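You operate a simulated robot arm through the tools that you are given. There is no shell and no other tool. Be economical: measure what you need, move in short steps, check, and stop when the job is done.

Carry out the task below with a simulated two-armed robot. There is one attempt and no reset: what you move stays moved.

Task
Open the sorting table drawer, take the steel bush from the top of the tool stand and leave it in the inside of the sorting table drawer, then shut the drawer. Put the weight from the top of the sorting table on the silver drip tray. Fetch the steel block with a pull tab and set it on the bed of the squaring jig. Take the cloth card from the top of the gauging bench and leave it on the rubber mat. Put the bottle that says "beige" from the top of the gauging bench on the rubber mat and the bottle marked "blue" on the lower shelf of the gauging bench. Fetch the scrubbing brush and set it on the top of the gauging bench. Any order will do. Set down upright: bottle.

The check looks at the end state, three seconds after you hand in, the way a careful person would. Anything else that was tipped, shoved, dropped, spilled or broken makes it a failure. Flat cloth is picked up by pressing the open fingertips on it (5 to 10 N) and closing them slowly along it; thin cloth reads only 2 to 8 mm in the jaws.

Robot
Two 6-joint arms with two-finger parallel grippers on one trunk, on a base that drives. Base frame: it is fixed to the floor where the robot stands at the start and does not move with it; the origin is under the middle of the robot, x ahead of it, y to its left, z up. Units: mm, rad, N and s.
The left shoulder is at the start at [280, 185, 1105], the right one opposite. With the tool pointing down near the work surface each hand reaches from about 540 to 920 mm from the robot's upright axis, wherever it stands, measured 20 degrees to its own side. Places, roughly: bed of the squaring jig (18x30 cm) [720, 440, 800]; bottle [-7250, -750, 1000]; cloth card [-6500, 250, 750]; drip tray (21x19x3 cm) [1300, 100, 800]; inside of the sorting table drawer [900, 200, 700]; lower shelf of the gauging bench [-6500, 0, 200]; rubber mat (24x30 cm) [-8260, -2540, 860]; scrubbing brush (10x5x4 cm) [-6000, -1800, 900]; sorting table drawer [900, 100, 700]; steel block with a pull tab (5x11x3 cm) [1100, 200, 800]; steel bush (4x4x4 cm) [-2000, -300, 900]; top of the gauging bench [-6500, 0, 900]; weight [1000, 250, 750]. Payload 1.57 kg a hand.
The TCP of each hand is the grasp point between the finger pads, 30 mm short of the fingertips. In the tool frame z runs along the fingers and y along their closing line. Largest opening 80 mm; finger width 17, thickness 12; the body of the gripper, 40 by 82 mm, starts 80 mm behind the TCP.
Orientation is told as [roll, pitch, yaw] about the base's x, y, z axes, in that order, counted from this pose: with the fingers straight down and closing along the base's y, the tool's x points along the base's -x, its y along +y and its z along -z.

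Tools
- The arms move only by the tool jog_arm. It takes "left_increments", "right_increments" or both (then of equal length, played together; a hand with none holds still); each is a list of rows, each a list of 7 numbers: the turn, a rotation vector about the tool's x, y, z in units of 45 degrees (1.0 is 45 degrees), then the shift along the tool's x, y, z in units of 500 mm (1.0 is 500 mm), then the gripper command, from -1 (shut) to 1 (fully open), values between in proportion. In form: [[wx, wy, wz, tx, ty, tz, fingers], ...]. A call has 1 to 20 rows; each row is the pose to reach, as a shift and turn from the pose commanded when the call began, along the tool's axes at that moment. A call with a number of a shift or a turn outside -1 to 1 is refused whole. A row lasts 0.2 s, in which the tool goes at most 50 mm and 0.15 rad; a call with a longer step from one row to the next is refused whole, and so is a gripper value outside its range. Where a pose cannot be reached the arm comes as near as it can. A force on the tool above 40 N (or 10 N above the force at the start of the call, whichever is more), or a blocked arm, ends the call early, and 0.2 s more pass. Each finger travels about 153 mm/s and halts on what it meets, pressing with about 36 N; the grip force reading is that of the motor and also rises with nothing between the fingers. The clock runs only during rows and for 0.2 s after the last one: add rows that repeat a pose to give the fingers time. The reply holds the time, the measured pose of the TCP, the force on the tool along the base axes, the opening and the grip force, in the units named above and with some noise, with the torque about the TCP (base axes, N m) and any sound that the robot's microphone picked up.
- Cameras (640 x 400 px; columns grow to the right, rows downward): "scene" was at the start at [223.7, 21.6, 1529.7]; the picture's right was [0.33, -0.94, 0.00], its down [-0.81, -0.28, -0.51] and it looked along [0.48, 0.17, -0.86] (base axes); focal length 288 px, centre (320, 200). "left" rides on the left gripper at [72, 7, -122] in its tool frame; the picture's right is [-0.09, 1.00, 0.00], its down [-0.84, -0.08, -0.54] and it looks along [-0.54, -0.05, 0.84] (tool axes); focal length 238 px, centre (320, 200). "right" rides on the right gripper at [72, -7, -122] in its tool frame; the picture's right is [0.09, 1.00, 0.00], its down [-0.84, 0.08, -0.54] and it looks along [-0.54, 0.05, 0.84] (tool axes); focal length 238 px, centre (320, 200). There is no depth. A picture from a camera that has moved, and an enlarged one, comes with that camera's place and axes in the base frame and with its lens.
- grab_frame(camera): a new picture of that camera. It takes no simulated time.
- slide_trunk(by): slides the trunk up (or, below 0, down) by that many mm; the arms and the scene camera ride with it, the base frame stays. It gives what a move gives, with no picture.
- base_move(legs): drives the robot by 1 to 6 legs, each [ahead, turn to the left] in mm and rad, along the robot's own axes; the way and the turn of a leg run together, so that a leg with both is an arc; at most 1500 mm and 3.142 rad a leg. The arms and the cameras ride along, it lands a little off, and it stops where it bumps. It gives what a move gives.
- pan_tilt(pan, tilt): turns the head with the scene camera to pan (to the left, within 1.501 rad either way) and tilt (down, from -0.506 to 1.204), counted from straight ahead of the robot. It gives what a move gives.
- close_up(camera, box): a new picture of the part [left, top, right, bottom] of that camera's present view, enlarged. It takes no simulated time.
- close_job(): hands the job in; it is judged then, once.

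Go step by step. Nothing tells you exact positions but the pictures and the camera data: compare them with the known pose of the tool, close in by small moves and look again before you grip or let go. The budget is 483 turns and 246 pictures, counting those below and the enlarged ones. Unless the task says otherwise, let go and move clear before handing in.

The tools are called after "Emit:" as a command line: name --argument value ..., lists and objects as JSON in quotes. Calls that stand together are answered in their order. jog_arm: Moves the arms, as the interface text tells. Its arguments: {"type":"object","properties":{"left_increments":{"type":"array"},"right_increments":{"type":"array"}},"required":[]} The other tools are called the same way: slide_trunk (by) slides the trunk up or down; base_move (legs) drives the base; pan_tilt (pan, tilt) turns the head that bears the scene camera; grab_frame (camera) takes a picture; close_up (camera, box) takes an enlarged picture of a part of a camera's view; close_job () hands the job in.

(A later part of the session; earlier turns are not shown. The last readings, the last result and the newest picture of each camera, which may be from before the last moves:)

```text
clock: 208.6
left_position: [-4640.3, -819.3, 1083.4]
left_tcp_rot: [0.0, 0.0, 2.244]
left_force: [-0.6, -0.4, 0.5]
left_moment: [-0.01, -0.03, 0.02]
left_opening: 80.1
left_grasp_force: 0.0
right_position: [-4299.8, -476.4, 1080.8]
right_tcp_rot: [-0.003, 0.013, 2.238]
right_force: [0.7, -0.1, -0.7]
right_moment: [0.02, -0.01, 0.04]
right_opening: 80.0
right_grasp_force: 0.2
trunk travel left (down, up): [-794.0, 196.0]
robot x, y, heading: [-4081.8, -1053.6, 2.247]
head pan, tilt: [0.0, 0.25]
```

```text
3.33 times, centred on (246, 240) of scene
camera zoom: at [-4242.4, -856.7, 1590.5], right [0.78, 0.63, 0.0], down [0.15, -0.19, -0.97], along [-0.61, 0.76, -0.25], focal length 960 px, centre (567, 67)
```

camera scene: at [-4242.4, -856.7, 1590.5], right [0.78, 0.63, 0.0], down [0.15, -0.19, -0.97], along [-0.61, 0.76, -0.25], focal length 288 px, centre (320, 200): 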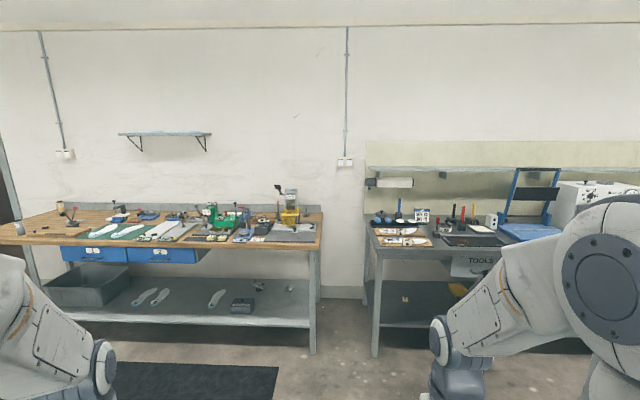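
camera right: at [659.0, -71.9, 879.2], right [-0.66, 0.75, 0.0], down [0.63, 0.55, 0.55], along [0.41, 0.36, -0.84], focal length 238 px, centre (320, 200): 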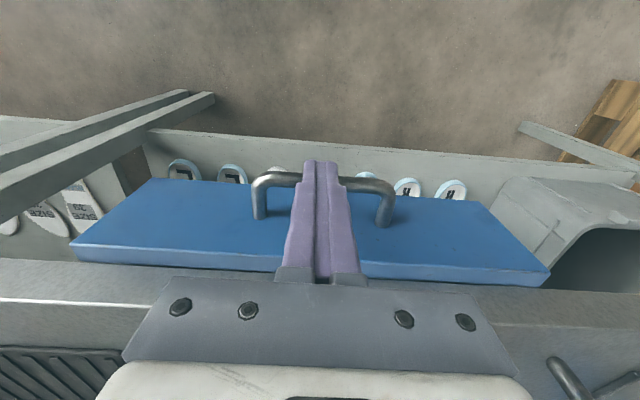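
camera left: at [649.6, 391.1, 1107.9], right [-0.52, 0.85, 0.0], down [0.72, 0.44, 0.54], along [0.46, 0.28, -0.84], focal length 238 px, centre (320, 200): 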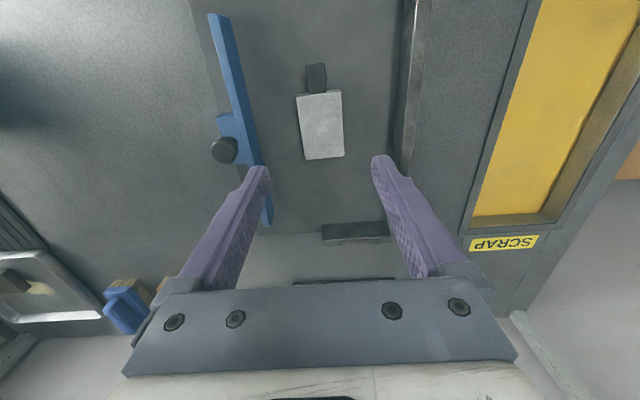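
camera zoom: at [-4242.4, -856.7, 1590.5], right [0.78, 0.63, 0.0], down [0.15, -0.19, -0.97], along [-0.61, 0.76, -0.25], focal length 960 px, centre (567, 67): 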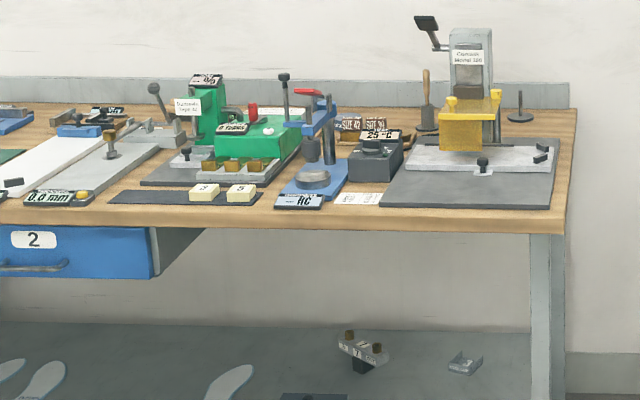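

The left-hand long wooden bench is the gauging bench; its bottles are at the far left end. I'll drive into the corridor in front of it.

Emit:
base_move --legs '[[0, -0.033], [1094, 0], [0, 1.447]]'

Emit:
grab_frame --camera "scene"

```text
clock: 218.0
left_position: [-5055.2, -701.2, 1082.9]
left_tcp_rot: [0.001, 0.0, -2.62]
left_force: [-0.6, -0.5, -0.5]
left_moment: [0.02, -0.02, -0.04]
left_opening: 80.1
left_grasp_force: 0.2
right_position: [-5342.0, -313.2, 1080.8]
right_tcp_rot: [-0.004, 0.012, -2.625]
right_force: [1.1, 0.7, 0.0]
right_moment: [-0.01, -0.01, -0.03]
right_opening: 80.1
right_grasp_force: 0.0
trunk travel left (down, up): [-794.0, 196.0]
robot x, y, heading: [-4738.6, -189.1, -2.618]
head pan, tilt: [0.0, 0.25]
```

```text
161 pictures are left
camera scene: at [-4958.7, -315.1, 1590.5], right [-0.5, 0.87, 0.0], down [0.21, 0.12, -0.97], along [-0.84, -0.49, -0.25], focal length 288 px, centre (320, 200)
```

scene: 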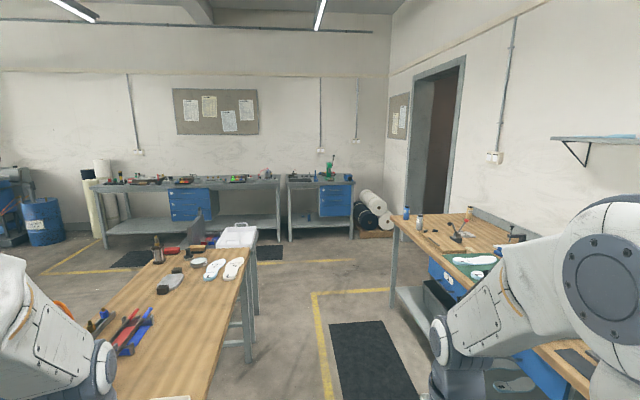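

Emit:
close_up --camera "scene" --box '[380, 190, 540, 290]'

Emit:
close_up --camera "scene" --box '[80, 210, 280, 335]'

Emit:
close_up --camera "scene" --box '[90, 150, 370, 250]'

```text
4.00 times, centred on (460, 240) of scene
camera zoom: at [-4958.7, -315.1, 1590.5], right [-0.5, 0.87, 0.0], down [0.21, 0.12, -0.97], along [-0.84, -0.49, -0.25], focal length 1152 px, centre (-240, 40)
```

zoom: 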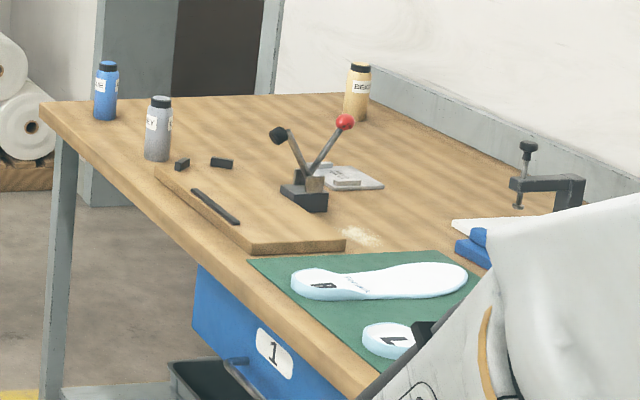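

```text
3.20 times, centred on (180, 272) of scene
camera zoom: at [-4958.7, -315.1, 1590.5], right [-0.5, 0.87, 0.0], down [0.21, 0.12, -0.97], along [-0.84, -0.49, -0.25], focal length 922 px, centre (768, -32)
```

zoom: 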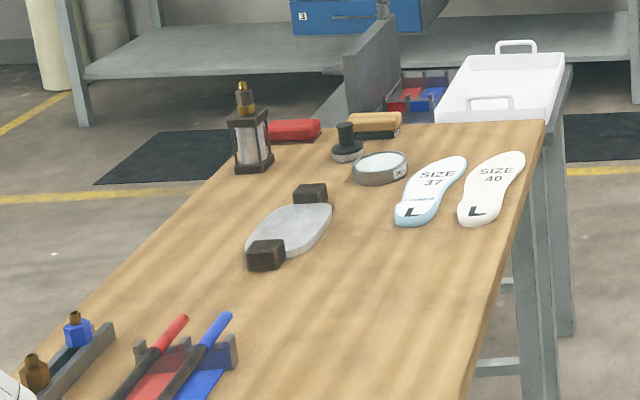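

```text
2.29 times, centred on (230, 200) of scene
camera zoom: at [-4958.7, -315.1, 1590.5], right [-0.5, 0.87, 0.0], down [0.21, 0.12, -0.97], along [-0.84, -0.49, -0.25], focal length 659 px, centre (526, 200)
```

zoom: 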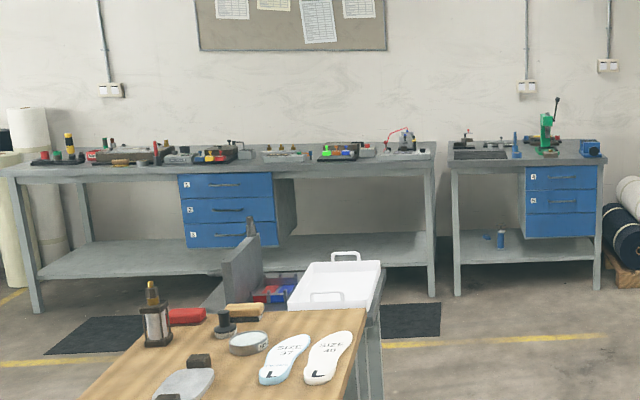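

Blue, grey and beige bottles are visible at the bench's left end; the mat is on the small bench on the far wall. I'll drive on along the corridor and look at the bench top for the cloth card.

Emit:
base_move --legs '[[1100, 0]]'

Emit:
pan_tilt --pan -1.5 --tilt 0.6

Emit:
grab_frame --camera "scene"

Emit:
close_up --camera "scene" --box '[100, 100, 420, 300]'

```text
clock: 223.7
left_position: [-6011.8, -1271.5, 1082.7]
left_tcp_rot: [0.0, 0.001, -2.606]
left_force: [-0.1, 0.2, 0.3]
left_moment: [0.02, 0.02, 0.01]
left_opening: 80.4
left_grasp_force: 0.0
right_position: [-6303.8, -886.6, 1081.8]
right_tcp_rot: [-0.004, 0.013, -2.611]
right_force: [-0.8, -0.7, 0.4]
right_moment: [0.02, 0.02, 0.0]
right_opening: 79.9
right_grasp_force: 0.0
trunk travel left (down, up): [-794.0, 196.0]
robot x, y, heading: [-5704.3, -753.6, -2.605]
head pan, tilt: [0.0, 0.25]
```

```text
clock: 225.3
left_position: [-6011.9, -1270.8, 1082.3]
left_tcp_rot: [-0.001, 0.0, -2.608]
left_force: [0.3, 0.5, -0.4]
left_moment: [0.01, -0.01, -0.03]
left_opening: 80.1
left_grasp_force: 0.0
right_position: [-6303.6, -888.0, 1080.1]
right_tcp_rot: [-0.004, 0.012, -2.613]
right_force: [-0.2, -0.1, 0.0]
right_moment: [0.02, -0.02, -0.02]
right_opening: 80.0
right_grasp_force: 0.1
trunk travel left (down, up): [-794.0, 196.0]
robot x, y, heading: [-5702.4, -752.4, -2.602]
head pan, tilt: [-1.499, 0.6]
```

```text
157 pictures are left
camera scene: at [-5890.1, -763.7, 1558.3], right [0.82, 0.57, 0.0], down [0.32, -0.46, -0.83], along [-0.47, 0.68, -0.56], focal length 288 px, centre (320, 200)
```

scene: 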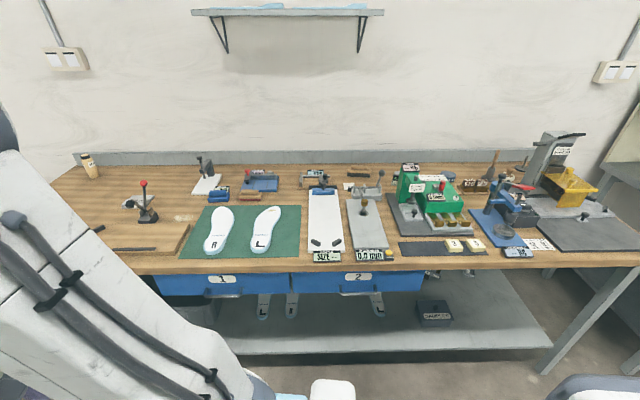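

```text
2.00 times, centred on (260, 200) of scene
camera zoom: at [-5890.1, -763.7, 1558.3], right [0.82, 0.57, 0.0], down [0.32, -0.46, -0.83], along [-0.47, 0.68, -0.56], focal length 576 px, centre (440, 200)
```

zoom: 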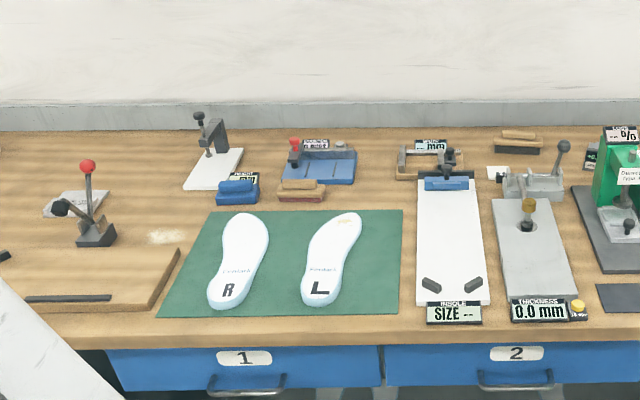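

Emit:
close_up --camera "scene" --box '[380, 130, 640, 270]'

Emit:
close_up --camera "scene" --box '[480, 215, 580, 275]'

```text
2.46 times, centred on (510, 200) of scene
camera zoom: at [-5890.1, -763.7, 1558.3], right [0.82, 0.57, 0.0], down [0.32, -0.46, -0.83], along [-0.47, 0.68, -0.56], focal length 709 px, centre (-148, 200)
```

zoom: 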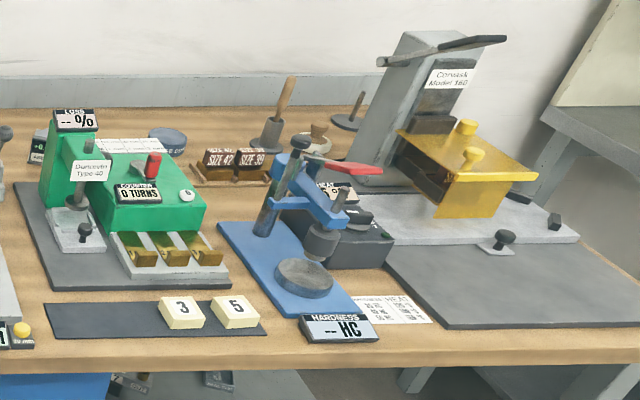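

```text
6.40 times, centred on (530, 245) of scene
camera zoom: at [-5890.1, -763.7, 1558.3], right [0.82, 0.57, 0.0], down [0.32, -0.46, -0.83], along [-0.47, 0.68, -0.56], focal length 1844 px, centre (-1024, -88)
```

zoom: 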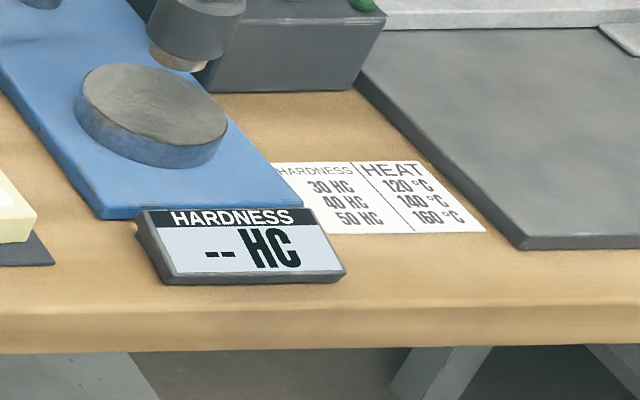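

Emit:
close_up --camera "scene" --box '[80, 150, 240, 250]'

Emit:
close_up --camera "scene" --box '[220, 150, 400, 270]'

```text
4.00 times, centred on (160, 200) of scene
camera zoom: at [-5890.1, -763.7, 1558.3], right [0.82, 0.57, 0.0], down [0.32, -0.46, -0.83], along [-0.47, 0.68, -0.56], focal length 1152 px, centre (960, 200)
```

zoom: 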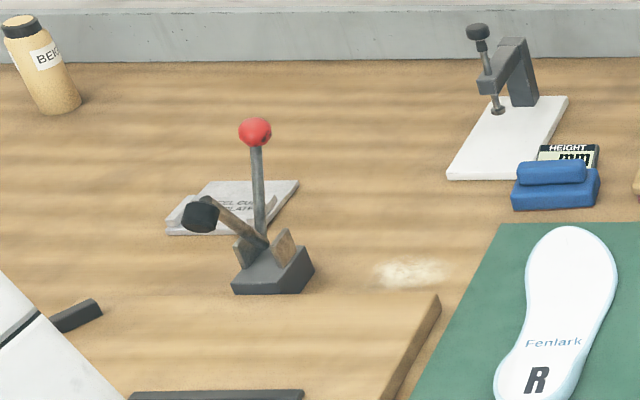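

```text
3.33 times, centred on (310, 210) of scene
camera zoom: at [-5890.1, -763.7, 1558.3], right [0.82, 0.57, 0.0], down [0.32, -0.46, -0.83], along [-0.47, 0.68, -0.56], focal length 960 px, centre (353, 167)
```

zoom: 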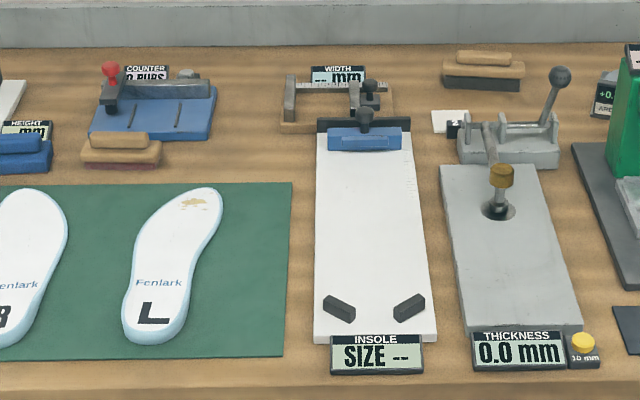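

Emit:
close_up --camera "scene" --box '[330, 160, 410, 210]'

```text
8.00 times, centred on (370, 185) of scene
camera zoom: at [-5890.1, -763.7, 1558.3], right [0.82, 0.57, 0.0], down [0.32, -0.46, -0.83], along [-0.47, 0.68, -0.56], focal length 2305 px, centre (-80, 320)
```

zoom: 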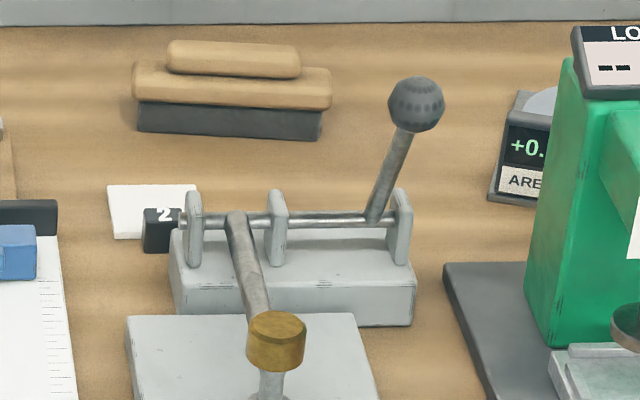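

The white flat card behind the thickness gauge (about [-6444, 278]) is the cloth card candidate, deep on the bench. Before going closer I want to know how far the robot's own base extends, so I'll use the left wrist camera to look back at it.

Emit:
jog_arm --left_increments '[[0, 0, 0, 0, 0, 0.09, 1], [0, 0, 0, -0.04, 0, 0.18, 1], [0, 0, 0, -0.08, 0, 0.27, 1], [0, 0.15, 0, -0.12, 0, 0.36, 1], [0, 0.3, 0, -0.16, 0, 0.45, 1], [0, 0.45, 0, -0.2, 0, 0.54, 1], [0, 0.6, 0, -0.2, 0, 0.63, 1], [0, 0.75, 0, -0.2, 0, 0.7, 1], [0, 0.9, 0, -0.2, 0, 0.7, 1], [0, 1, 0, -0.2, 0, 0.7, 1]]'

Emit:
grab_frame --camera "left"

```text
clock: 227.5
left_position: [-6097.7, -1322.9, 734.6]
left_tcp_rot: [0.0, 0.789, -2.607]
left_force: [-0.1, -0.2, 0.6]
left_moment: [0.04, 0.01, 0.01]
left_opening: 80.1
left_grasp_force: 0.1
right_position: [-6302.9, -886.7, 1080.0]
right_tcp_rot: [-0.003, 0.012, -2.613]
right_force: [-0.5, -0.3, 0.0]
right_moment: [-0.02, -0.01, 0.0]
right_opening: 80.0
right_grasp_force: 0.1
trunk travel left (down, up): [-794.0, 196.0]
robot x, y, heading: [-5702.6, -753.8, -2.603]
head pan, tilt: [-1.499, 0.6]
```

```text
150 pictures are left
camera left: at [-6124.3, -1346.4, 870.9], right [0.45, -0.89, -0.06], down [-0.88, -0.43, -0.21], along [0.16, 0.15, -0.98], focal length 238 px, centre (320, 200)
```

left: 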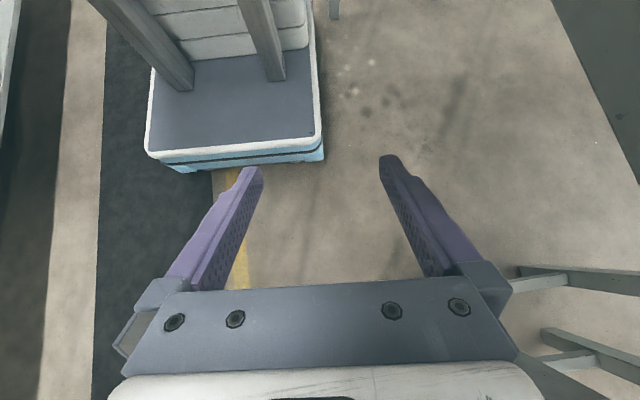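

The base ends about 336 mm ahead of the axis and is ±270 wide, so I can stand 350 mm from the bench edge. I'll restore the left arm and line up on the card.

Emit:
jog_arm --left_increments '[[0, -0.15, 0, 0, 0, 0, 1], [0, -0.3, 0, 0, 0, 0, 1], [0, -0.45, 0, 0, 0, 0, 1], [0, -0.6, 0, 0, 0, 0, 1], [0, -0.75, 0, 0, 0, 0, 1], [0, -0.9, 0, 0, 0, 0, 1], [0, -1, 0, 0, 0, 0, 1]]'

Emit:
jog_arm --left_increments '[[0, 0, 0, 0.04, 0, -0.09, 1], [0, 0, 0, 0.08, 0, -0.18, 1], [0, 0, 0, 0.12, 0, -0.27, 1], [0, 0, 0, 0.16, 0, -0.36, 1], [0, 0, 0, 0.2, 0, -0.45, 1], [0, 0, 0, 0.2, 0, -0.54, 1], [0, 0, 0, 0.2, 0, -0.63, 1], [0, 0, 0, 0.2, 0, -0.7, 1]]'

```text
clock: 229.1
left_position: [-6096.7, -1324.0, 734.6]
left_tcp_rot: [0.003, -0.001, -2.607]
left_force: [-0.4, 0.3, -0.2]
left_moment: [0.01, 0.0, -0.01]
left_opening: 80.0
left_grasp_force: 0.1
right_position: [-6302.7, -886.7, 1080.5]
right_tcp_rot: [-0.003, 0.012, -2.612]
right_force: [0.4, -0.5, -0.1]
right_moment: [0.06, -0.02, 0.02]
right_opening: 80.1
right_grasp_force: 0.1
trunk travel left (down, up): [-794.0, 196.0]
robot x, y, heading: [-5701.1, -754.0, -2.608]
head pan, tilt: [-1.499, 0.6]
```

```text
clock: 230.9
left_position: [-6011.4, -1271.1, 1084.5]
left_tcp_rot: [0.0, 0.0, -2.608]
left_force: [0.4, 0.4, 0.0]
left_moment: [0.01, 0.01, 0.01]
left_opening: 80.0
left_grasp_force: 0.0
right_position: [-6303.8, -886.8, 1079.5]
right_tcp_rot: [-0.003, 0.013, -2.614]
right_force: [-0.4, 0.5, 0.6]
right_moment: [-0.03, -0.03, 0.01]
right_opening: 79.9
right_grasp_force: 0.0
trunk travel left (down, up): [-794.0, 196.0]
robot x, y, heading: [-5705.4, -749.5, -2.599]
head pan, tilt: [-1.499, 0.6]
```

Emit:
jog_arm --left_increments '[[0, 0, 0, 0, 0, -0.06, 1], [0, 0, 0, 0, 0, -0.12, 1]]' --right_increments '[[0, 0, 0, 0, 0, -0.06, 1], [0, 0, 0, 0, 0, -0.12, 1]]'

Emit:
base_move --legs '[[0, -0.855], [278, 0], [0, -0.609]]'

Emit:
pan_tilt --pan 0.0 --tilt 0.7

Emit:
grab_frame --camera "scene"

```text
clock: 231.5
left_position: [-6011.7, -1272.1, 1145.7]
left_tcp_rot: [0.0, -0.002, -2.608]
left_force: [0.3, -0.9, -0.5]
left_moment: [0.05, 0.03, 0.02]
left_opening: 80.2
left_grasp_force: 0.1
right_position: [-6303.2, -888.1, 1138.9]
right_tcp_rot: [-0.004, 0.013, -2.611]
right_force: [-0.7, 0.5, 0.9]
right_moment: [0.02, 0.01, -0.01]
right_opening: 80.0
right_grasp_force: 0.0
trunk travel left (down, up): [-794.0, 196.0]
robot x, y, heading: [-5701.2, -750.0, -2.603]
head pan, tilt: [-1.499, 0.6]
```

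```text
clock: 233.8
left_position: [-6287.8, -1022.9, 1105.8]
left_tcp_rot: [-0.079, -0.013, 3.037]
left_force: [-0.1, -1.0, -0.7]
left_moment: [0.16, -0.03, 0.0]
left_opening: 80.1
left_grasp_force: 0.0
right_position: [-6252.2, -525.2, 1143.4]
right_tcp_rot: [-0.085, 0.001, 3.028]
right_force: [-1.3, -1.7, 0.4]
right_moment: [0.18, -0.1, 0.0]
right_opening: 80.0
right_grasp_force: 0.0
trunk travel left (down, up): [-794.0, 196.0]
robot x, y, heading: [-5707.1, -749.1, 2.966]
head pan, tilt: [-1.499, 0.6]
stopped in leg 1: the robot was blocked; the commanded pose is now the measured one
```

```text
clock: 235.4
left_position: [-6287.6, -1015.5, 1106.9]
left_tcp_rot: [-0.072, -0.01, 3.022]
left_force: [0.3, 0.3, 0.8]
left_moment: [0.0, 0.01, 0.0]
left_opening: 79.8
left_grasp_force: 0.1
right_position: [-6249.1, -520.9, 1142.8]
right_tcp_rot: [-0.079, 0.001, 3.021]
right_force: [-0.5, -0.5, 0.1]
right_moment: [-0.03, -0.01, 0.0]
right_opening: 79.9
right_grasp_force: 0.0
trunk travel left (down, up): [-794.0, 196.0]
robot x, y, heading: [-5706.6, -749.4, 2.963]
head pan, tilt: [0.0, 0.7]
```

```text
149 pictures are left
camera scene: at [-5934.3, -641.3, 1555.1], right [0.18, 0.98, -0.04], down [0.63, -0.15, -0.76], along [-0.76, 0.11, -0.64], focal length 288 px, centre (320, 200)
```

scene: 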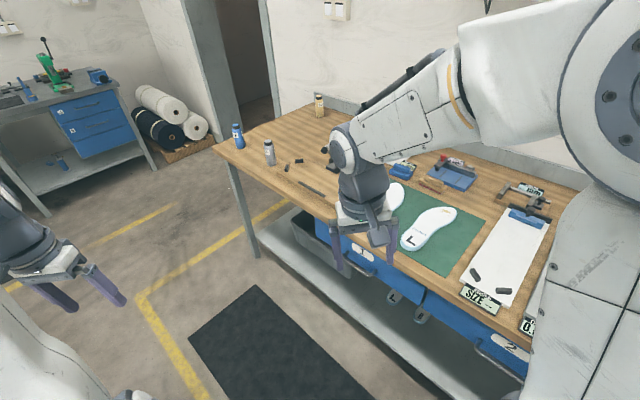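

The turn was blocked and the robot now leans about 0.08 rad. I'll look down on both sides to see what it touched before moving.

Emit:
pan_tilt --pan -1.5 --tilt 1.2

Emit:
grab_frame --camera "scene"

Emit:
pan_tilt --pan 1.5 --tilt 1.1

Emit:
grab_frame --camera "scene"

Emit:
grab_frame --camera "left"

```text
clock: 237.0
left_position: [-6287.3, -1013.6, 1108.5]
left_tcp_rot: [-0.073, -0.012, 3.011]
left_force: [1.1, -0.3, 0.5]
left_moment: [0.01, 0.01, 0.03]
left_opening: 80.1
left_grasp_force: 0.1
right_position: [-6248.7, -523.4, 1143.6]
right_tcp_rot: [-0.08, -0.001, 3.018]
right_force: [-0.5, 0.3, 0.6]
right_moment: [-0.01, 0.01, -0.03]
right_opening: 80.2
right_grasp_force: 0.0
trunk travel left (down, up): [-794.0, 196.0]
robot x, y, heading: [-5704.2, -748.5, 2.964]
head pan, tilt: [-1.499, 1.201]
```

```text
148 pictures are left
camera scene: at [-5845.9, -605.8, 1516.8], right [0.99, -0.1, 0.0], down [-0.1, -0.94, -0.33], along [0.03, 0.32, -0.95], focal length 288 px, centre (320, 200)
```

scene: 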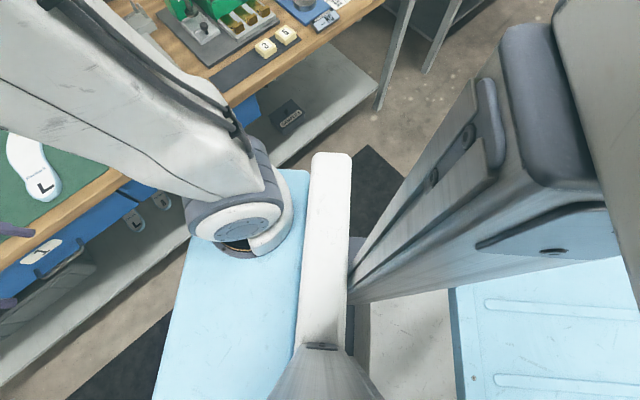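

```text
clock: 239.6
left_position: [-6288.3, -1013.6, 1108.1]
left_tcp_rot: [-0.074, -0.013, 3.013]
left_force: [-0.2, 0.2, 0.1]
left_moment: [-0.02, -0.01, -0.02]
left_opening: 79.8
left_grasp_force: 0.0
right_position: [-6249.7, -525.7, 1143.4]
right_tcp_rot: [-0.081, 0.0, 3.008]
right_force: [0.1, -0.1, 0.7]
right_moment: [-0.01, 0.02, -0.02]
right_opening: 80.0
right_grasp_force: 0.1
trunk travel left (down, up): [-794.0, 196.0]
robot x, y, heading: [-5707.1, -747.7, 2.963]
head pan, tilt: [1.499, 1.1]
```

```text
147 pictures are left
camera scene: at [-5867.9, -724.6, 1526.8], right [-0.97, 0.25, 0.0], down [0.22, 0.85, -0.49], along [-0.12, -0.47, -0.87], focal length 288 px, centre (320, 200)
```

scene: 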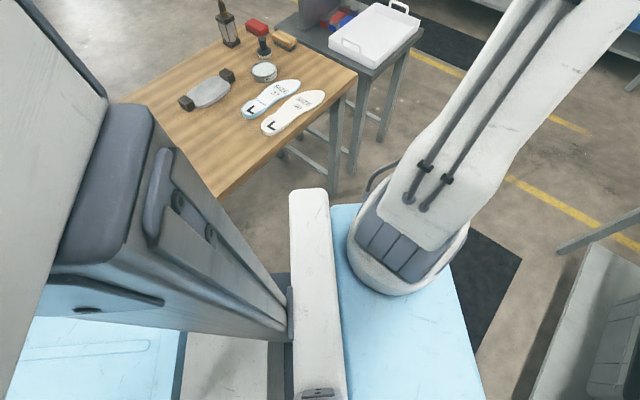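

```text
146 pictures are left
camera left: at [-6216.9, -1038.3, 1229.1], right [-0.22, -0.97, -0.07], down [-0.82, 0.14, 0.56], along [-0.53, 0.18, -0.83], focal length 238 px, centre (320, 200)
```

left: 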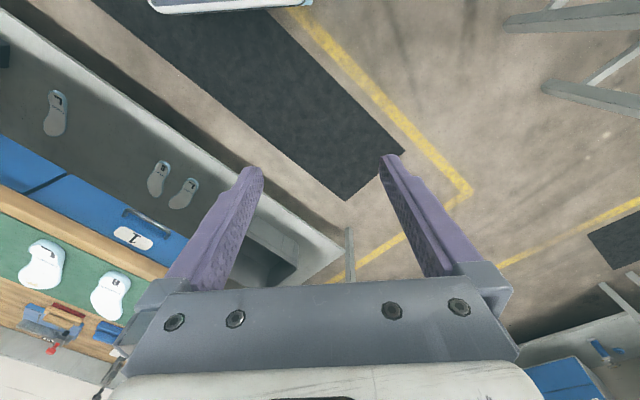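

The robot has a long rear body that swung into the wooden table. I'll rotate back to undo the contact, then check the tilt.

Emit:
base_move --legs '[[0, 0.715]]'

Emit:
pan_tilt --pan 1.5 --tilt 0.9

Emit:
grab_frame --camera "scene"

```text
clock: 240.3
left_position: [-6298.3, -1093.0, 1065.9]
left_tcp_rot: [-0.146, -0.011, 3.024]
left_force: [0.0, -1.2, -0.4]
left_moment: [0.15, -0.01, -0.02]
left_opening: 80.0
left_grasp_force: 0.0
right_position: [-6266.2, -609.6, 1137.2]
right_tcp_rot: [-0.154, -0.004, 3.017]
right_force: [-0.4, -1.5, -0.9]
right_moment: [0.18, -0.07, -0.01]
right_opening: 79.8
right_grasp_force: 0.0
trunk travel left (down, up): [-794.0, 196.0]
robot x, y, heading: [-5703.1, -744.6, 2.978]
head pan, tilt: [1.499, 1.1]
stopped in leg 1: the robot was blocked; the commanded pose is now the measured one
```

```text
clock: 241.1
left_position: [-6297.5, -1081.2, 1071.8]
left_tcp_rot: [-0.138, -0.016, 3.013]
left_force: [0.1, 0.0, 0.1]
left_moment: [0.0, -0.01, -0.04]
left_opening: 79.9
left_grasp_force: 0.1
right_position: [-6260.9, -598.2, 1139.6]
right_tcp_rot: [-0.147, -0.008, 3.008]
right_force: [0.2, 0.1, 0.5]
right_moment: [0.0, 0.03, -0.02]
right_opening: 80.2
right_grasp_force: 0.1
trunk travel left (down, up): [-794.0, 196.0]
robot x, y, heading: [-5707.0, -745.3, 2.971]
head pan, tilt: [1.499, 0.901]
```

```text
145 pictures are left
camera scene: at [-5874.1, -743.1, 1539.9], right [-0.97, 0.24, 0.0], down [0.19, 0.74, -0.64], along [-0.15, -0.63, -0.76], focal length 288 px, centre (320, 200)
```

scene: 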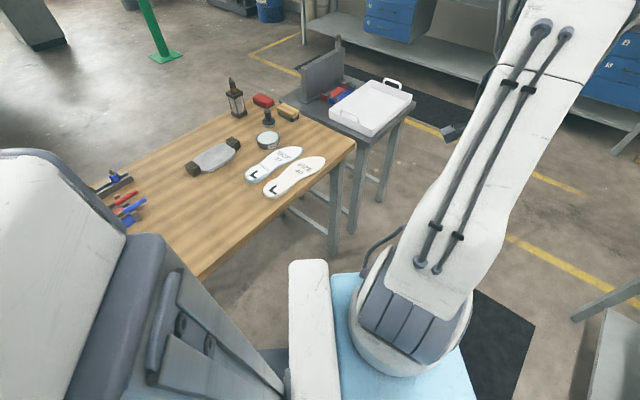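

Emit:
base_move --legs '[[60, 0]]'

```text
clock: 242.0
left_position: [-6358.4, -1071.1, 1072.8]
left_tcp_rot: [-0.139, -0.014, 3.013]
left_force: [0.9, 0.8, 0.0]
left_moment: [-0.11, 0.0, -0.03]
left_opening: 79.9
left_grasp_force: 0.0
right_position: [-6320.1, -587.0, 1139.4]
right_tcp_rot: [-0.146, -0.006, 3.007]
right_force: [0.8, 0.2, 0.3]
right_moment: [-0.11, 0.05, 0.01]
right_opening: 80.2
right_grasp_force: 0.1
trunk travel left (down, up): [-794.0, 196.0]
robot x, y, heading: [-5766.0, -732.9, 2.968]
head pan, tilt: [1.499, 0.901]
```

Emit:
base_move --legs '[[90, 0]]'

Emit:
base_move --legs '[[0, 0.1]]'

```text
clock: 243.1
left_position: [-6450.2, -1057.2, 1070.6]
left_tcp_rot: [-0.139, -0.015, 3.01]
left_force: [-0.9, 0.0, 0.1]
left_moment: [-0.01, 0.02, 0.0]
left_opening: 79.9
left_grasp_force: 0.1
right_position: [-6411.8, -572.4, 1140.3]
right_tcp_rot: [-0.148, -0.005, 3.005]
right_force: [0.4, 0.2, 0.4]
right_moment: [-0.02, 0.03, -0.01]
right_opening: 80.1
right_grasp_force: 0.1
trunk travel left (down, up): [-794.0, 196.0]
robot x, y, heading: [-5856.9, -718.1, 2.968]
head pan, tilt: [1.499, 0.901]
```

```text
clock: 244.1
left_position: [-6414.5, -1112.4, 1071.1]
left_tcp_rot: [-0.141, -0.013, 3.111]
left_force: [-0.1, -0.3, 0.2]
left_moment: [-0.01, -0.01, 0.03]
left_opening: 80.0
left_grasp_force: 0.1
right_position: [-6423.6, -626.4, 1140.1]
right_tcp_rot: [-0.147, -0.002, 3.106]
right_force: [0.6, 0.8, 0.1]
right_moment: [-0.01, 0.0, -0.04]
right_opening: 80.0
right_grasp_force: 0.0
trunk travel left (down, up): [-794.0, 196.0]
robot x, y, heading: [-5856.2, -716.4, 3.057]
head pan, tilt: [1.499, 0.901]
```

Rotation is free again now, but the readings still report a lean. I'll check it against a picture.

Emit:
pan_tilt --pan 0.0 --tilt 0.5

Emit:
grab_frame --camera "scene"

```text
clock: 245.7
left_position: [-6414.1, -1113.3, 1071.3]
left_tcp_rot: [-0.139, -0.013, 3.114]
left_force: [-0.1, 0.1, 0.2]
left_moment: [-0.01, -0.02, -0.01]
left_opening: 80.2
left_grasp_force: 0.1
right_position: [-6422.0, -628.0, 1140.6]
right_tcp_rot: [-0.149, -0.003, 3.107]
right_force: [-0.4, 0.4, 0.8]
right_moment: [0.0, -0.01, 0.01]
right_opening: 80.0
right_grasp_force: 0.1
trunk travel left (down, up): [-794.0, 196.0]
robot x, y, heading: [-5854.5, -716.2, 3.067]
head pan, tilt: [0.0, 0.499]
```

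```text
144 pictures are left
camera scene: at [-6105.8, -698.5, 1567.3], right [0.08, 1.0, 0.0], down [0.48, -0.04, -0.88], along [-0.88, 0.07, -0.48], focal length 288 px, centre (320, 200)
```

scene: 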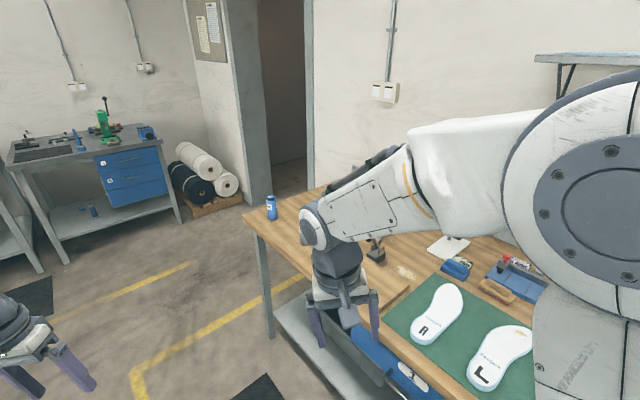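

The base is level; only the arms were displaced by the bump (they now hold shifted poses). I'll straighten both arms, move forward away from the wooden table, then turn to face the bench with room for the rear.

Emit:
jog_arm --left_increments '[[-0.09, 0, 0, 0, -0.06, -0.04, 1], [-0.178, 0, 0, 0, -0.13, -0.08, 1], [-0.178, 0, 0, 0, -0.2, -0.12, 1], [-0.178, 0, 0, 0, -0.27, -0.14, 1], [-0.178, 0, 0, 0, -0.29, -0.14, 1]]' --right_increments '[[-0.09, 0, 0, 0, -0.06, 0, 1], [-0.188, 0, 0, 0, -0.13, 0, 1], [-0.188, 0, 0, 0, -0.2, 0, 1], [-0.188, 0, 0, 0, -0.27, 0, 1], [-0.188, 0, 0, 0, -0.31, 0, 1]]'

Emit:
base_move --legs '[[180, 0]]'

Emit:
base_move --legs '[[0, -0.4]]'

```text
clock: 246.8
left_position: [-6406.7, -980.5, 1162.3]
left_tcp_rot: [-0.001, -0.013, 3.11]
left_force: [0.1, 0.4, -0.3]
left_moment: [0.0, -0.01, 0.01]
left_opening: 79.9
left_grasp_force: 0.0
right_position: [-6417.5, -474.6, 1162.7]
right_tcp_rot: [-0.001, -0.003, 3.107]
right_force: [-0.8, 0.2, 0.2]
right_moment: [0.0, 0.0, 0.0]
right_opening: 79.8
right_grasp_force: 0.0
trunk travel left (down, up): [-794.0, 196.0]
robot x, y, heading: [-5853.2, -719.4, 3.067]
head pan, tilt: [0.0, 0.499]
```

```text
clock: 248.4
left_position: [-6588.8, -967.0, 1162.1]
left_tcp_rot: [0.0, -0.015, 3.11]
left_force: [0.0, 0.5, 0.2]
left_moment: [0.03, 0.02, 0.0]
left_opening: 80.3
left_grasp_force: 0.1
right_position: [-6598.3, -460.4, 1162.1]
right_tcp_rot: [-0.001, -0.004, 3.105]
right_force: [-0.4, -0.4, -0.3]
right_moment: [-0.01, 0.04, -0.05]
right_opening: 80.0
right_grasp_force: 0.1
trunk travel left (down, up): [-794.0, 196.0]
robot x, y, heading: [-6037.6, -707.0, 3.06]
head pan, tilt: [0.0, 0.499]
```

```text
clock: 250.0
left_position: [-6647.3, -729.7, 1161.7]
left_tcp_rot: [-0.001, -0.014, 2.708]
left_force: [0.6, 0.9, 0.4]
left_moment: [0.04, 0.01, 0.01]
left_opening: 80.1
left_grasp_force: 0.0
right_position: [-6458.9, -259.5, 1162.1]
right_tcp_rot: [0.001, -0.004, 2.703]
right_force: [0.1, -0.3, -0.5]
right_moment: [-0.01, -0.01, 0.01]
right_opening: 79.7
right_grasp_force: 0.1
trunk travel left (down, up): [-794.0, 196.0]
robot x, y, heading: [-6035.8, -701.3, 2.66]
head pan, tilt: [0.0, 0.499]
```

Emit:
pan_tilt --pan 1.5 --tilt 0.95

Emit:
grab_frame --camera "scene"

```text
clock: 251.6
left_position: [-6648.4, -729.5, 1161.5]
left_tcp_rot: [0.0, -0.012, 2.71]
left_force: [0.2, 0.9, 0.3]
left_moment: [-0.03, 0.03, 0.02]
left_opening: 80.0
left_grasp_force: 0.1
right_position: [-6460.2, -260.0, 1162.4]
right_tcp_rot: [0.0, -0.003, 2.703]
right_force: [0.1, 0.6, 0.4]
right_moment: [-0.01, 0.03, -0.03]
right_opening: 79.8
right_grasp_force: 0.2
trunk travel left (down, up): [-794.0, 196.0]
robot x, y, heading: [-6038.0, -703.8, 2.663]
head pan, tilt: [1.499, 0.949]
```

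```text
143 pictures are left
camera scene: at [-6217.2, -691.5, 1529.9], right [-0.85, 0.53, 0.0], down [0.43, 0.69, -0.58], along [-0.31, -0.5, -0.81], focal length 288 px, centre (320, 200)
```

scene: 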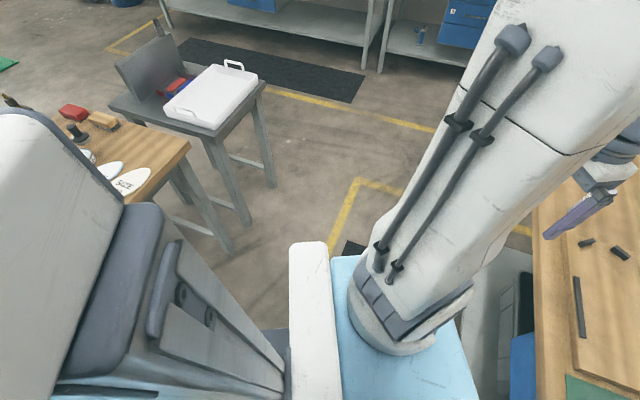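

Emit:
base_move --legs '[[0, -0.449]]'

Emit:
pan_tilt --pan -0.1 --tilt 0.75

Emit:
grab_frame --camera "scene"

```text
clock: 253.3
left_position: [-6597.0, -456.2, 1161.9]
left_tcp_rot: [0.001, -0.014, 2.252]
left_force: [0.4, -0.3, 0.0]
left_moment: [0.03, -0.01, -0.01]
left_opening: 80.1
left_grasp_force: 0.0
right_position: [-6220.3, -118.8, 1161.7]
right_tcp_rot: [-0.001, -0.004, 2.247]
right_force: [0.2, 0.3, -0.1]
right_moment: [0.02, 0.02, -0.02]
right_opening: 79.8
right_grasp_force: 0.1
trunk travel left (down, up): [-794.0, 196.0]
robot x, y, heading: [-6038.9, -701.0, 2.199]
head pan, tilt: [1.499, 0.949]
```

```text
clock: 255.0
left_position: [-6597.0, -456.8, 1162.7]
left_tcp_rot: [0.001, -0.014, 2.251]
left_force: [-1.5, 0.0, 0.1]
left_moment: [0.01, 0.01, -0.05]
left_opening: 80.0
left_grasp_force: 0.2
right_position: [-6220.0, -120.2, 1162.5]
right_tcp_rot: [-0.001, -0.003, 2.247]
right_force: [0.0, -0.2, -0.2]
right_moment: [-0.01, 0.0, 0.03]
right_opening: 79.6
right_grasp_force: 0.1
trunk travel left (down, up): [-794.0, 196.0]
robot x, y, heading: [-6034.3, -702.9, 2.2]
head pan, tilt: [-0.099, 0.75]
```

```text
142 pictures are left
camera scene: at [-6173.5, -502.9, 1545.4], right [0.86, 0.51, 0.0], down [0.35, -0.59, -0.73], along [-0.37, 0.63, -0.68], focal length 288 px, centre (320, 200)
```

scene: 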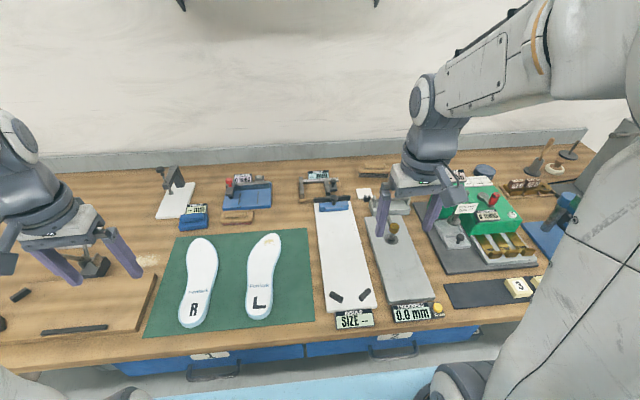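

Emit:
base_move --legs '[[130, 0]]'

Emit:
grab_frame --camera "scene"

Emit:
close_up --camera "scene" --box '[310, 160, 440, 250]'

```text
clock: 256.2
left_position: [-6675.1, -352.5, 1163.2]
left_tcp_rot: [0.0, -0.013, 2.251]
left_force: [0.3, -0.4, 0.7]
left_moment: [0.02, -0.03, 0.0]
left_opening: 79.8
left_grasp_force: 0.0
right_position: [-6297.0, -15.2, 1162.5]
right_tcp_rot: [0.0, -0.003, 2.247]
right_force: [0.8, 0.2, 0.8]
right_moment: [0.0, 0.02, 0.02]
right_opening: 79.8
right_grasp_force: 0.1
trunk travel left (down, up): [-794.0, 196.0]
robot x, y, heading: [-6113.9, -595.5, 2.208]
head pan, tilt: [-0.099, 0.75]
```

```text
141 pictures are left
camera scene: at [-6250.3, -398.4, 1545.5], right [0.86, 0.51, 0.0], down [0.35, -0.59, -0.73], along [-0.37, 0.63, -0.68], focal length 288 px, centre (320, 200)
```

scene: 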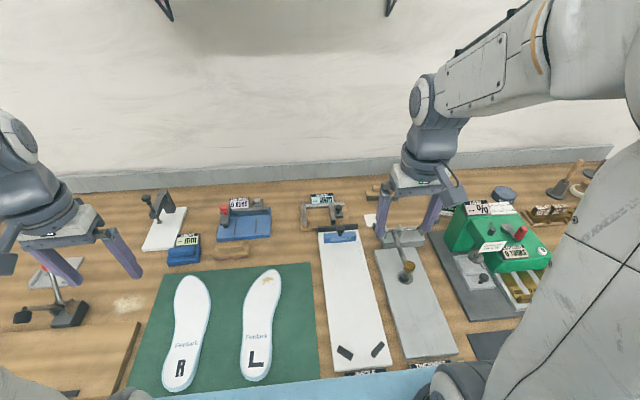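

```text
4.44 times, centred on (375, 205) of scene
camera zoom: at [-6250.3, -398.4, 1545.5], right [0.86, 0.51, 0.0], down [0.35, -0.59, -0.73], along [-0.37, 0.63, -0.68], focal length 1280 px, centre (76, 178)
```

zoom: 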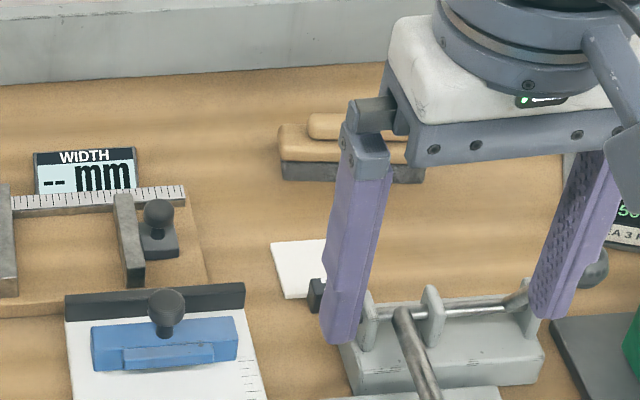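

Emit:
jog_arm --right_increments '[[0, 0, 0, -0.08, -0.02, 0, 1], [0, 0, 0, -0.16, -0.05, 0, 1], [0, 0, 0, -0.24, -0.08, 0, 1], [0, 0, 0, -0.32, -0.11, 0, 1], [0, 0, 0, -0.4, -0.12, 0.0, 1], [0, 0, 0, -0.4, -0.12, 0.04, 1]]'

Emit:
grab_frame --camera "right"

```text
clock: 257.6
left_position: [-6673.8, -351.5, 1161.0]
left_tcp_rot: [0.0, -0.014, 2.252]
left_force: [-0.4, 0.5, -0.1]
left_moment: [-0.02, 0.01, -0.02]
left_opening: 80.2
left_grasp_force: 0.1
right_position: [-6375.7, 180.4, 1143.2]
right_tcp_rot: [0.0, -0.003, 2.248]
right_force: [-0.5, 0.4, 0.5]
right_moment: [-0.04, 0.0, 0.01]
right_opening: 79.9
right_grasp_force: 0.1
trunk travel left (down, up): [-794.0, 196.0]
robot x, y, heading: [-6112.9, -601.2, 2.203]
head pan, tilt: [-0.099, 0.75]
```

```text
139 pictures are left
camera right: at [-6325.1, 127.6, 1263.4], right [-0.72, -0.7, 0.0], down [-0.58, 0.6, 0.54], along [-0.38, 0.39, -0.84], focal length 238 px, centre (320, 200)
```

right: 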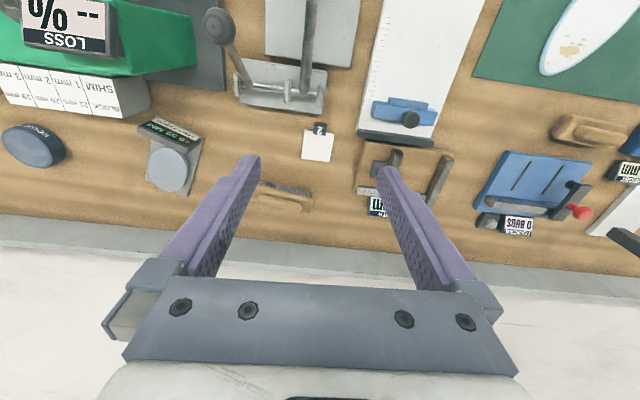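

Emit:
close_up --camera "right" --box '[220, 60, 380, 180]'

```text
3.33 times, centred on (300, 120) of right
camera zoom: at [-6325.1, 127.6, 1263.4], right [-0.72, -0.7, 0.0], down [-0.58, 0.6, 0.54], along [-0.38, 0.39, -0.84], focal length 794 px, centre (387, 467)
```

zoom: 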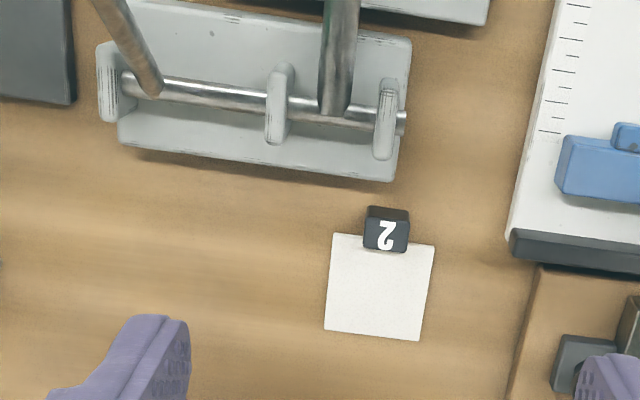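

Emit:
jog_arm --right_increments '[[0, 0, 0, -0.06, 0.01, 0.05, 1], [0, 0, 0, -0.1, 0.01, 0.12, 1], [0, 0, 0, -0.12, 0.01, 0.2, 1], [0, 0, 0, -0.12, 0.01, 0.27, 1]]'

Emit:
grab_frame --camera "right"

Emit:
close_up --camera "right" --box '[240, 60, 400, 180]'

```text
clock: 258.6
left_position: [-6674.5, -351.6, 1162.1]
left_tcp_rot: [0.0, -0.013, 2.251]
left_force: [0.5, 0.6, -0.2]
left_moment: [0.01, -0.01, 0.01]
left_opening: 80.1
left_grasp_force: 0.1
right_position: [-6419.3, 222.7, 1008.1]
right_tcp_rot: [0.0, -0.003, 2.247]
right_force: [-0.3, 0.1, 0.6]
right_moment: [-0.01, 0.03, -0.04]
right_opening: 80.4
right_grasp_force: 0.0
trunk travel left (down, up): [-794.0, 196.0]
robot x, y, heading: [-6115.9, -597.6, 2.206]
head pan, tilt: [-0.099, 0.75]
```

```text
137 pictures are left
camera right: at [-6368.3, 169.5, 1129.2], right [-0.72, -0.7, 0.0], down [-0.58, 0.6, 0.55], along [-0.38, 0.39, -0.84], focal length 238 px, centre (320, 200)
```

right: 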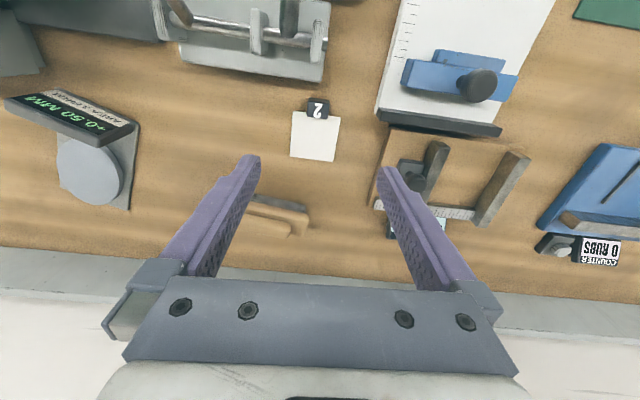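

```text
3.33 times, centred on (320, 120) of right
camera zoom: at [-6368.3, 169.5, 1129.2], right [-0.72, -0.7, 0.0], down [-0.58, 0.6, 0.55], along [-0.38, 0.39, -0.84], focal length 794 px, centre (320, 467)
```

zoom: 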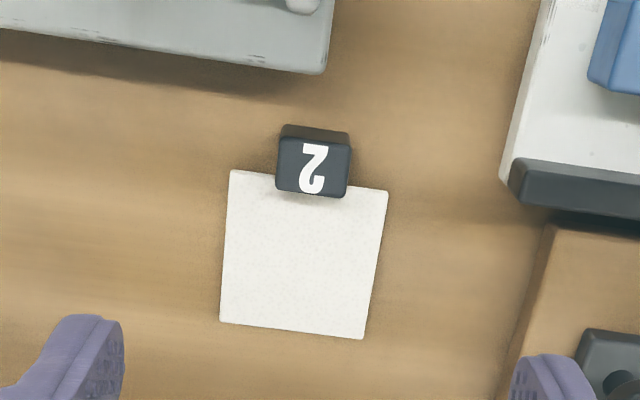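

Emit:
jog_arm --right_increments '[[0, 0, 0, 0.02, -0.004, 0.04, 0.4], [0, 0, 0, 0.041, -0.0086, 0.09, 0.4], [0, 0, 0, 0.041, -0.0086, 0.14, 0.4], [0, 0, 0, 0.041, -0.0086, 0.156, 0.4]]'

Emit:
grab_frame --camera "right"

Emit:
close_up --camera "scene" --box '[310, 160, 440, 250]'

```text
clock: 259.6
left_position: [-6674.6, -352.9, 1162.5]
left_tcp_rot: [0.0, -0.014, 2.253]
left_force: [-0.7, 0.5, -0.3]
left_moment: [0.01, 0.0, -0.01]
left_opening: 80.2
left_grasp_force: 0.1
right_position: [-6401.0, 209.1, 930.0]
right_tcp_rot: [0.0, -0.004, 2.246]
right_force: [0.0, -0.1, 0.1]
right_moment: [0.0, 0.0, 0.04]
right_opening: 56.0
right_grasp_force: 0.1
trunk travel left (down, up): [-794.0, 196.0]
robot x, y, heading: [-6115.5, -598.4, 2.205]
head pan, tilt: [-0.099, 0.75]
```

```text
135 pictures are left
camera right: at [-6350.5, 156.8, 1050.2], right [-0.72, -0.69, 0.0], down [-0.58, 0.6, 0.54], along [-0.38, 0.39, -0.84], focal length 238 px, centre (320, 200)
```

right: 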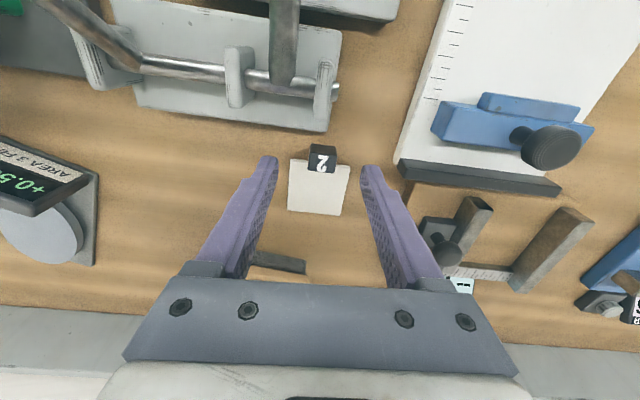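

```text
4.44 times, centred on (375, 205) of scene
camera zoom: at [-6250.7, -397.8, 1545.4], right [0.86, 0.51, 0.0], down [0.35, -0.59, -0.73], along [-0.37, 0.63, -0.68], focal length 1280 px, centre (76, 178)
```

zoom: 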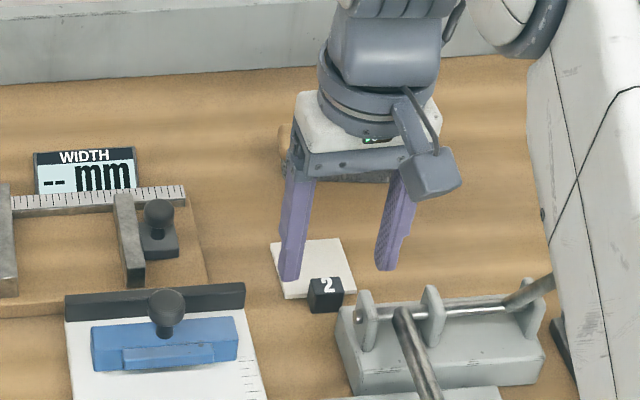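

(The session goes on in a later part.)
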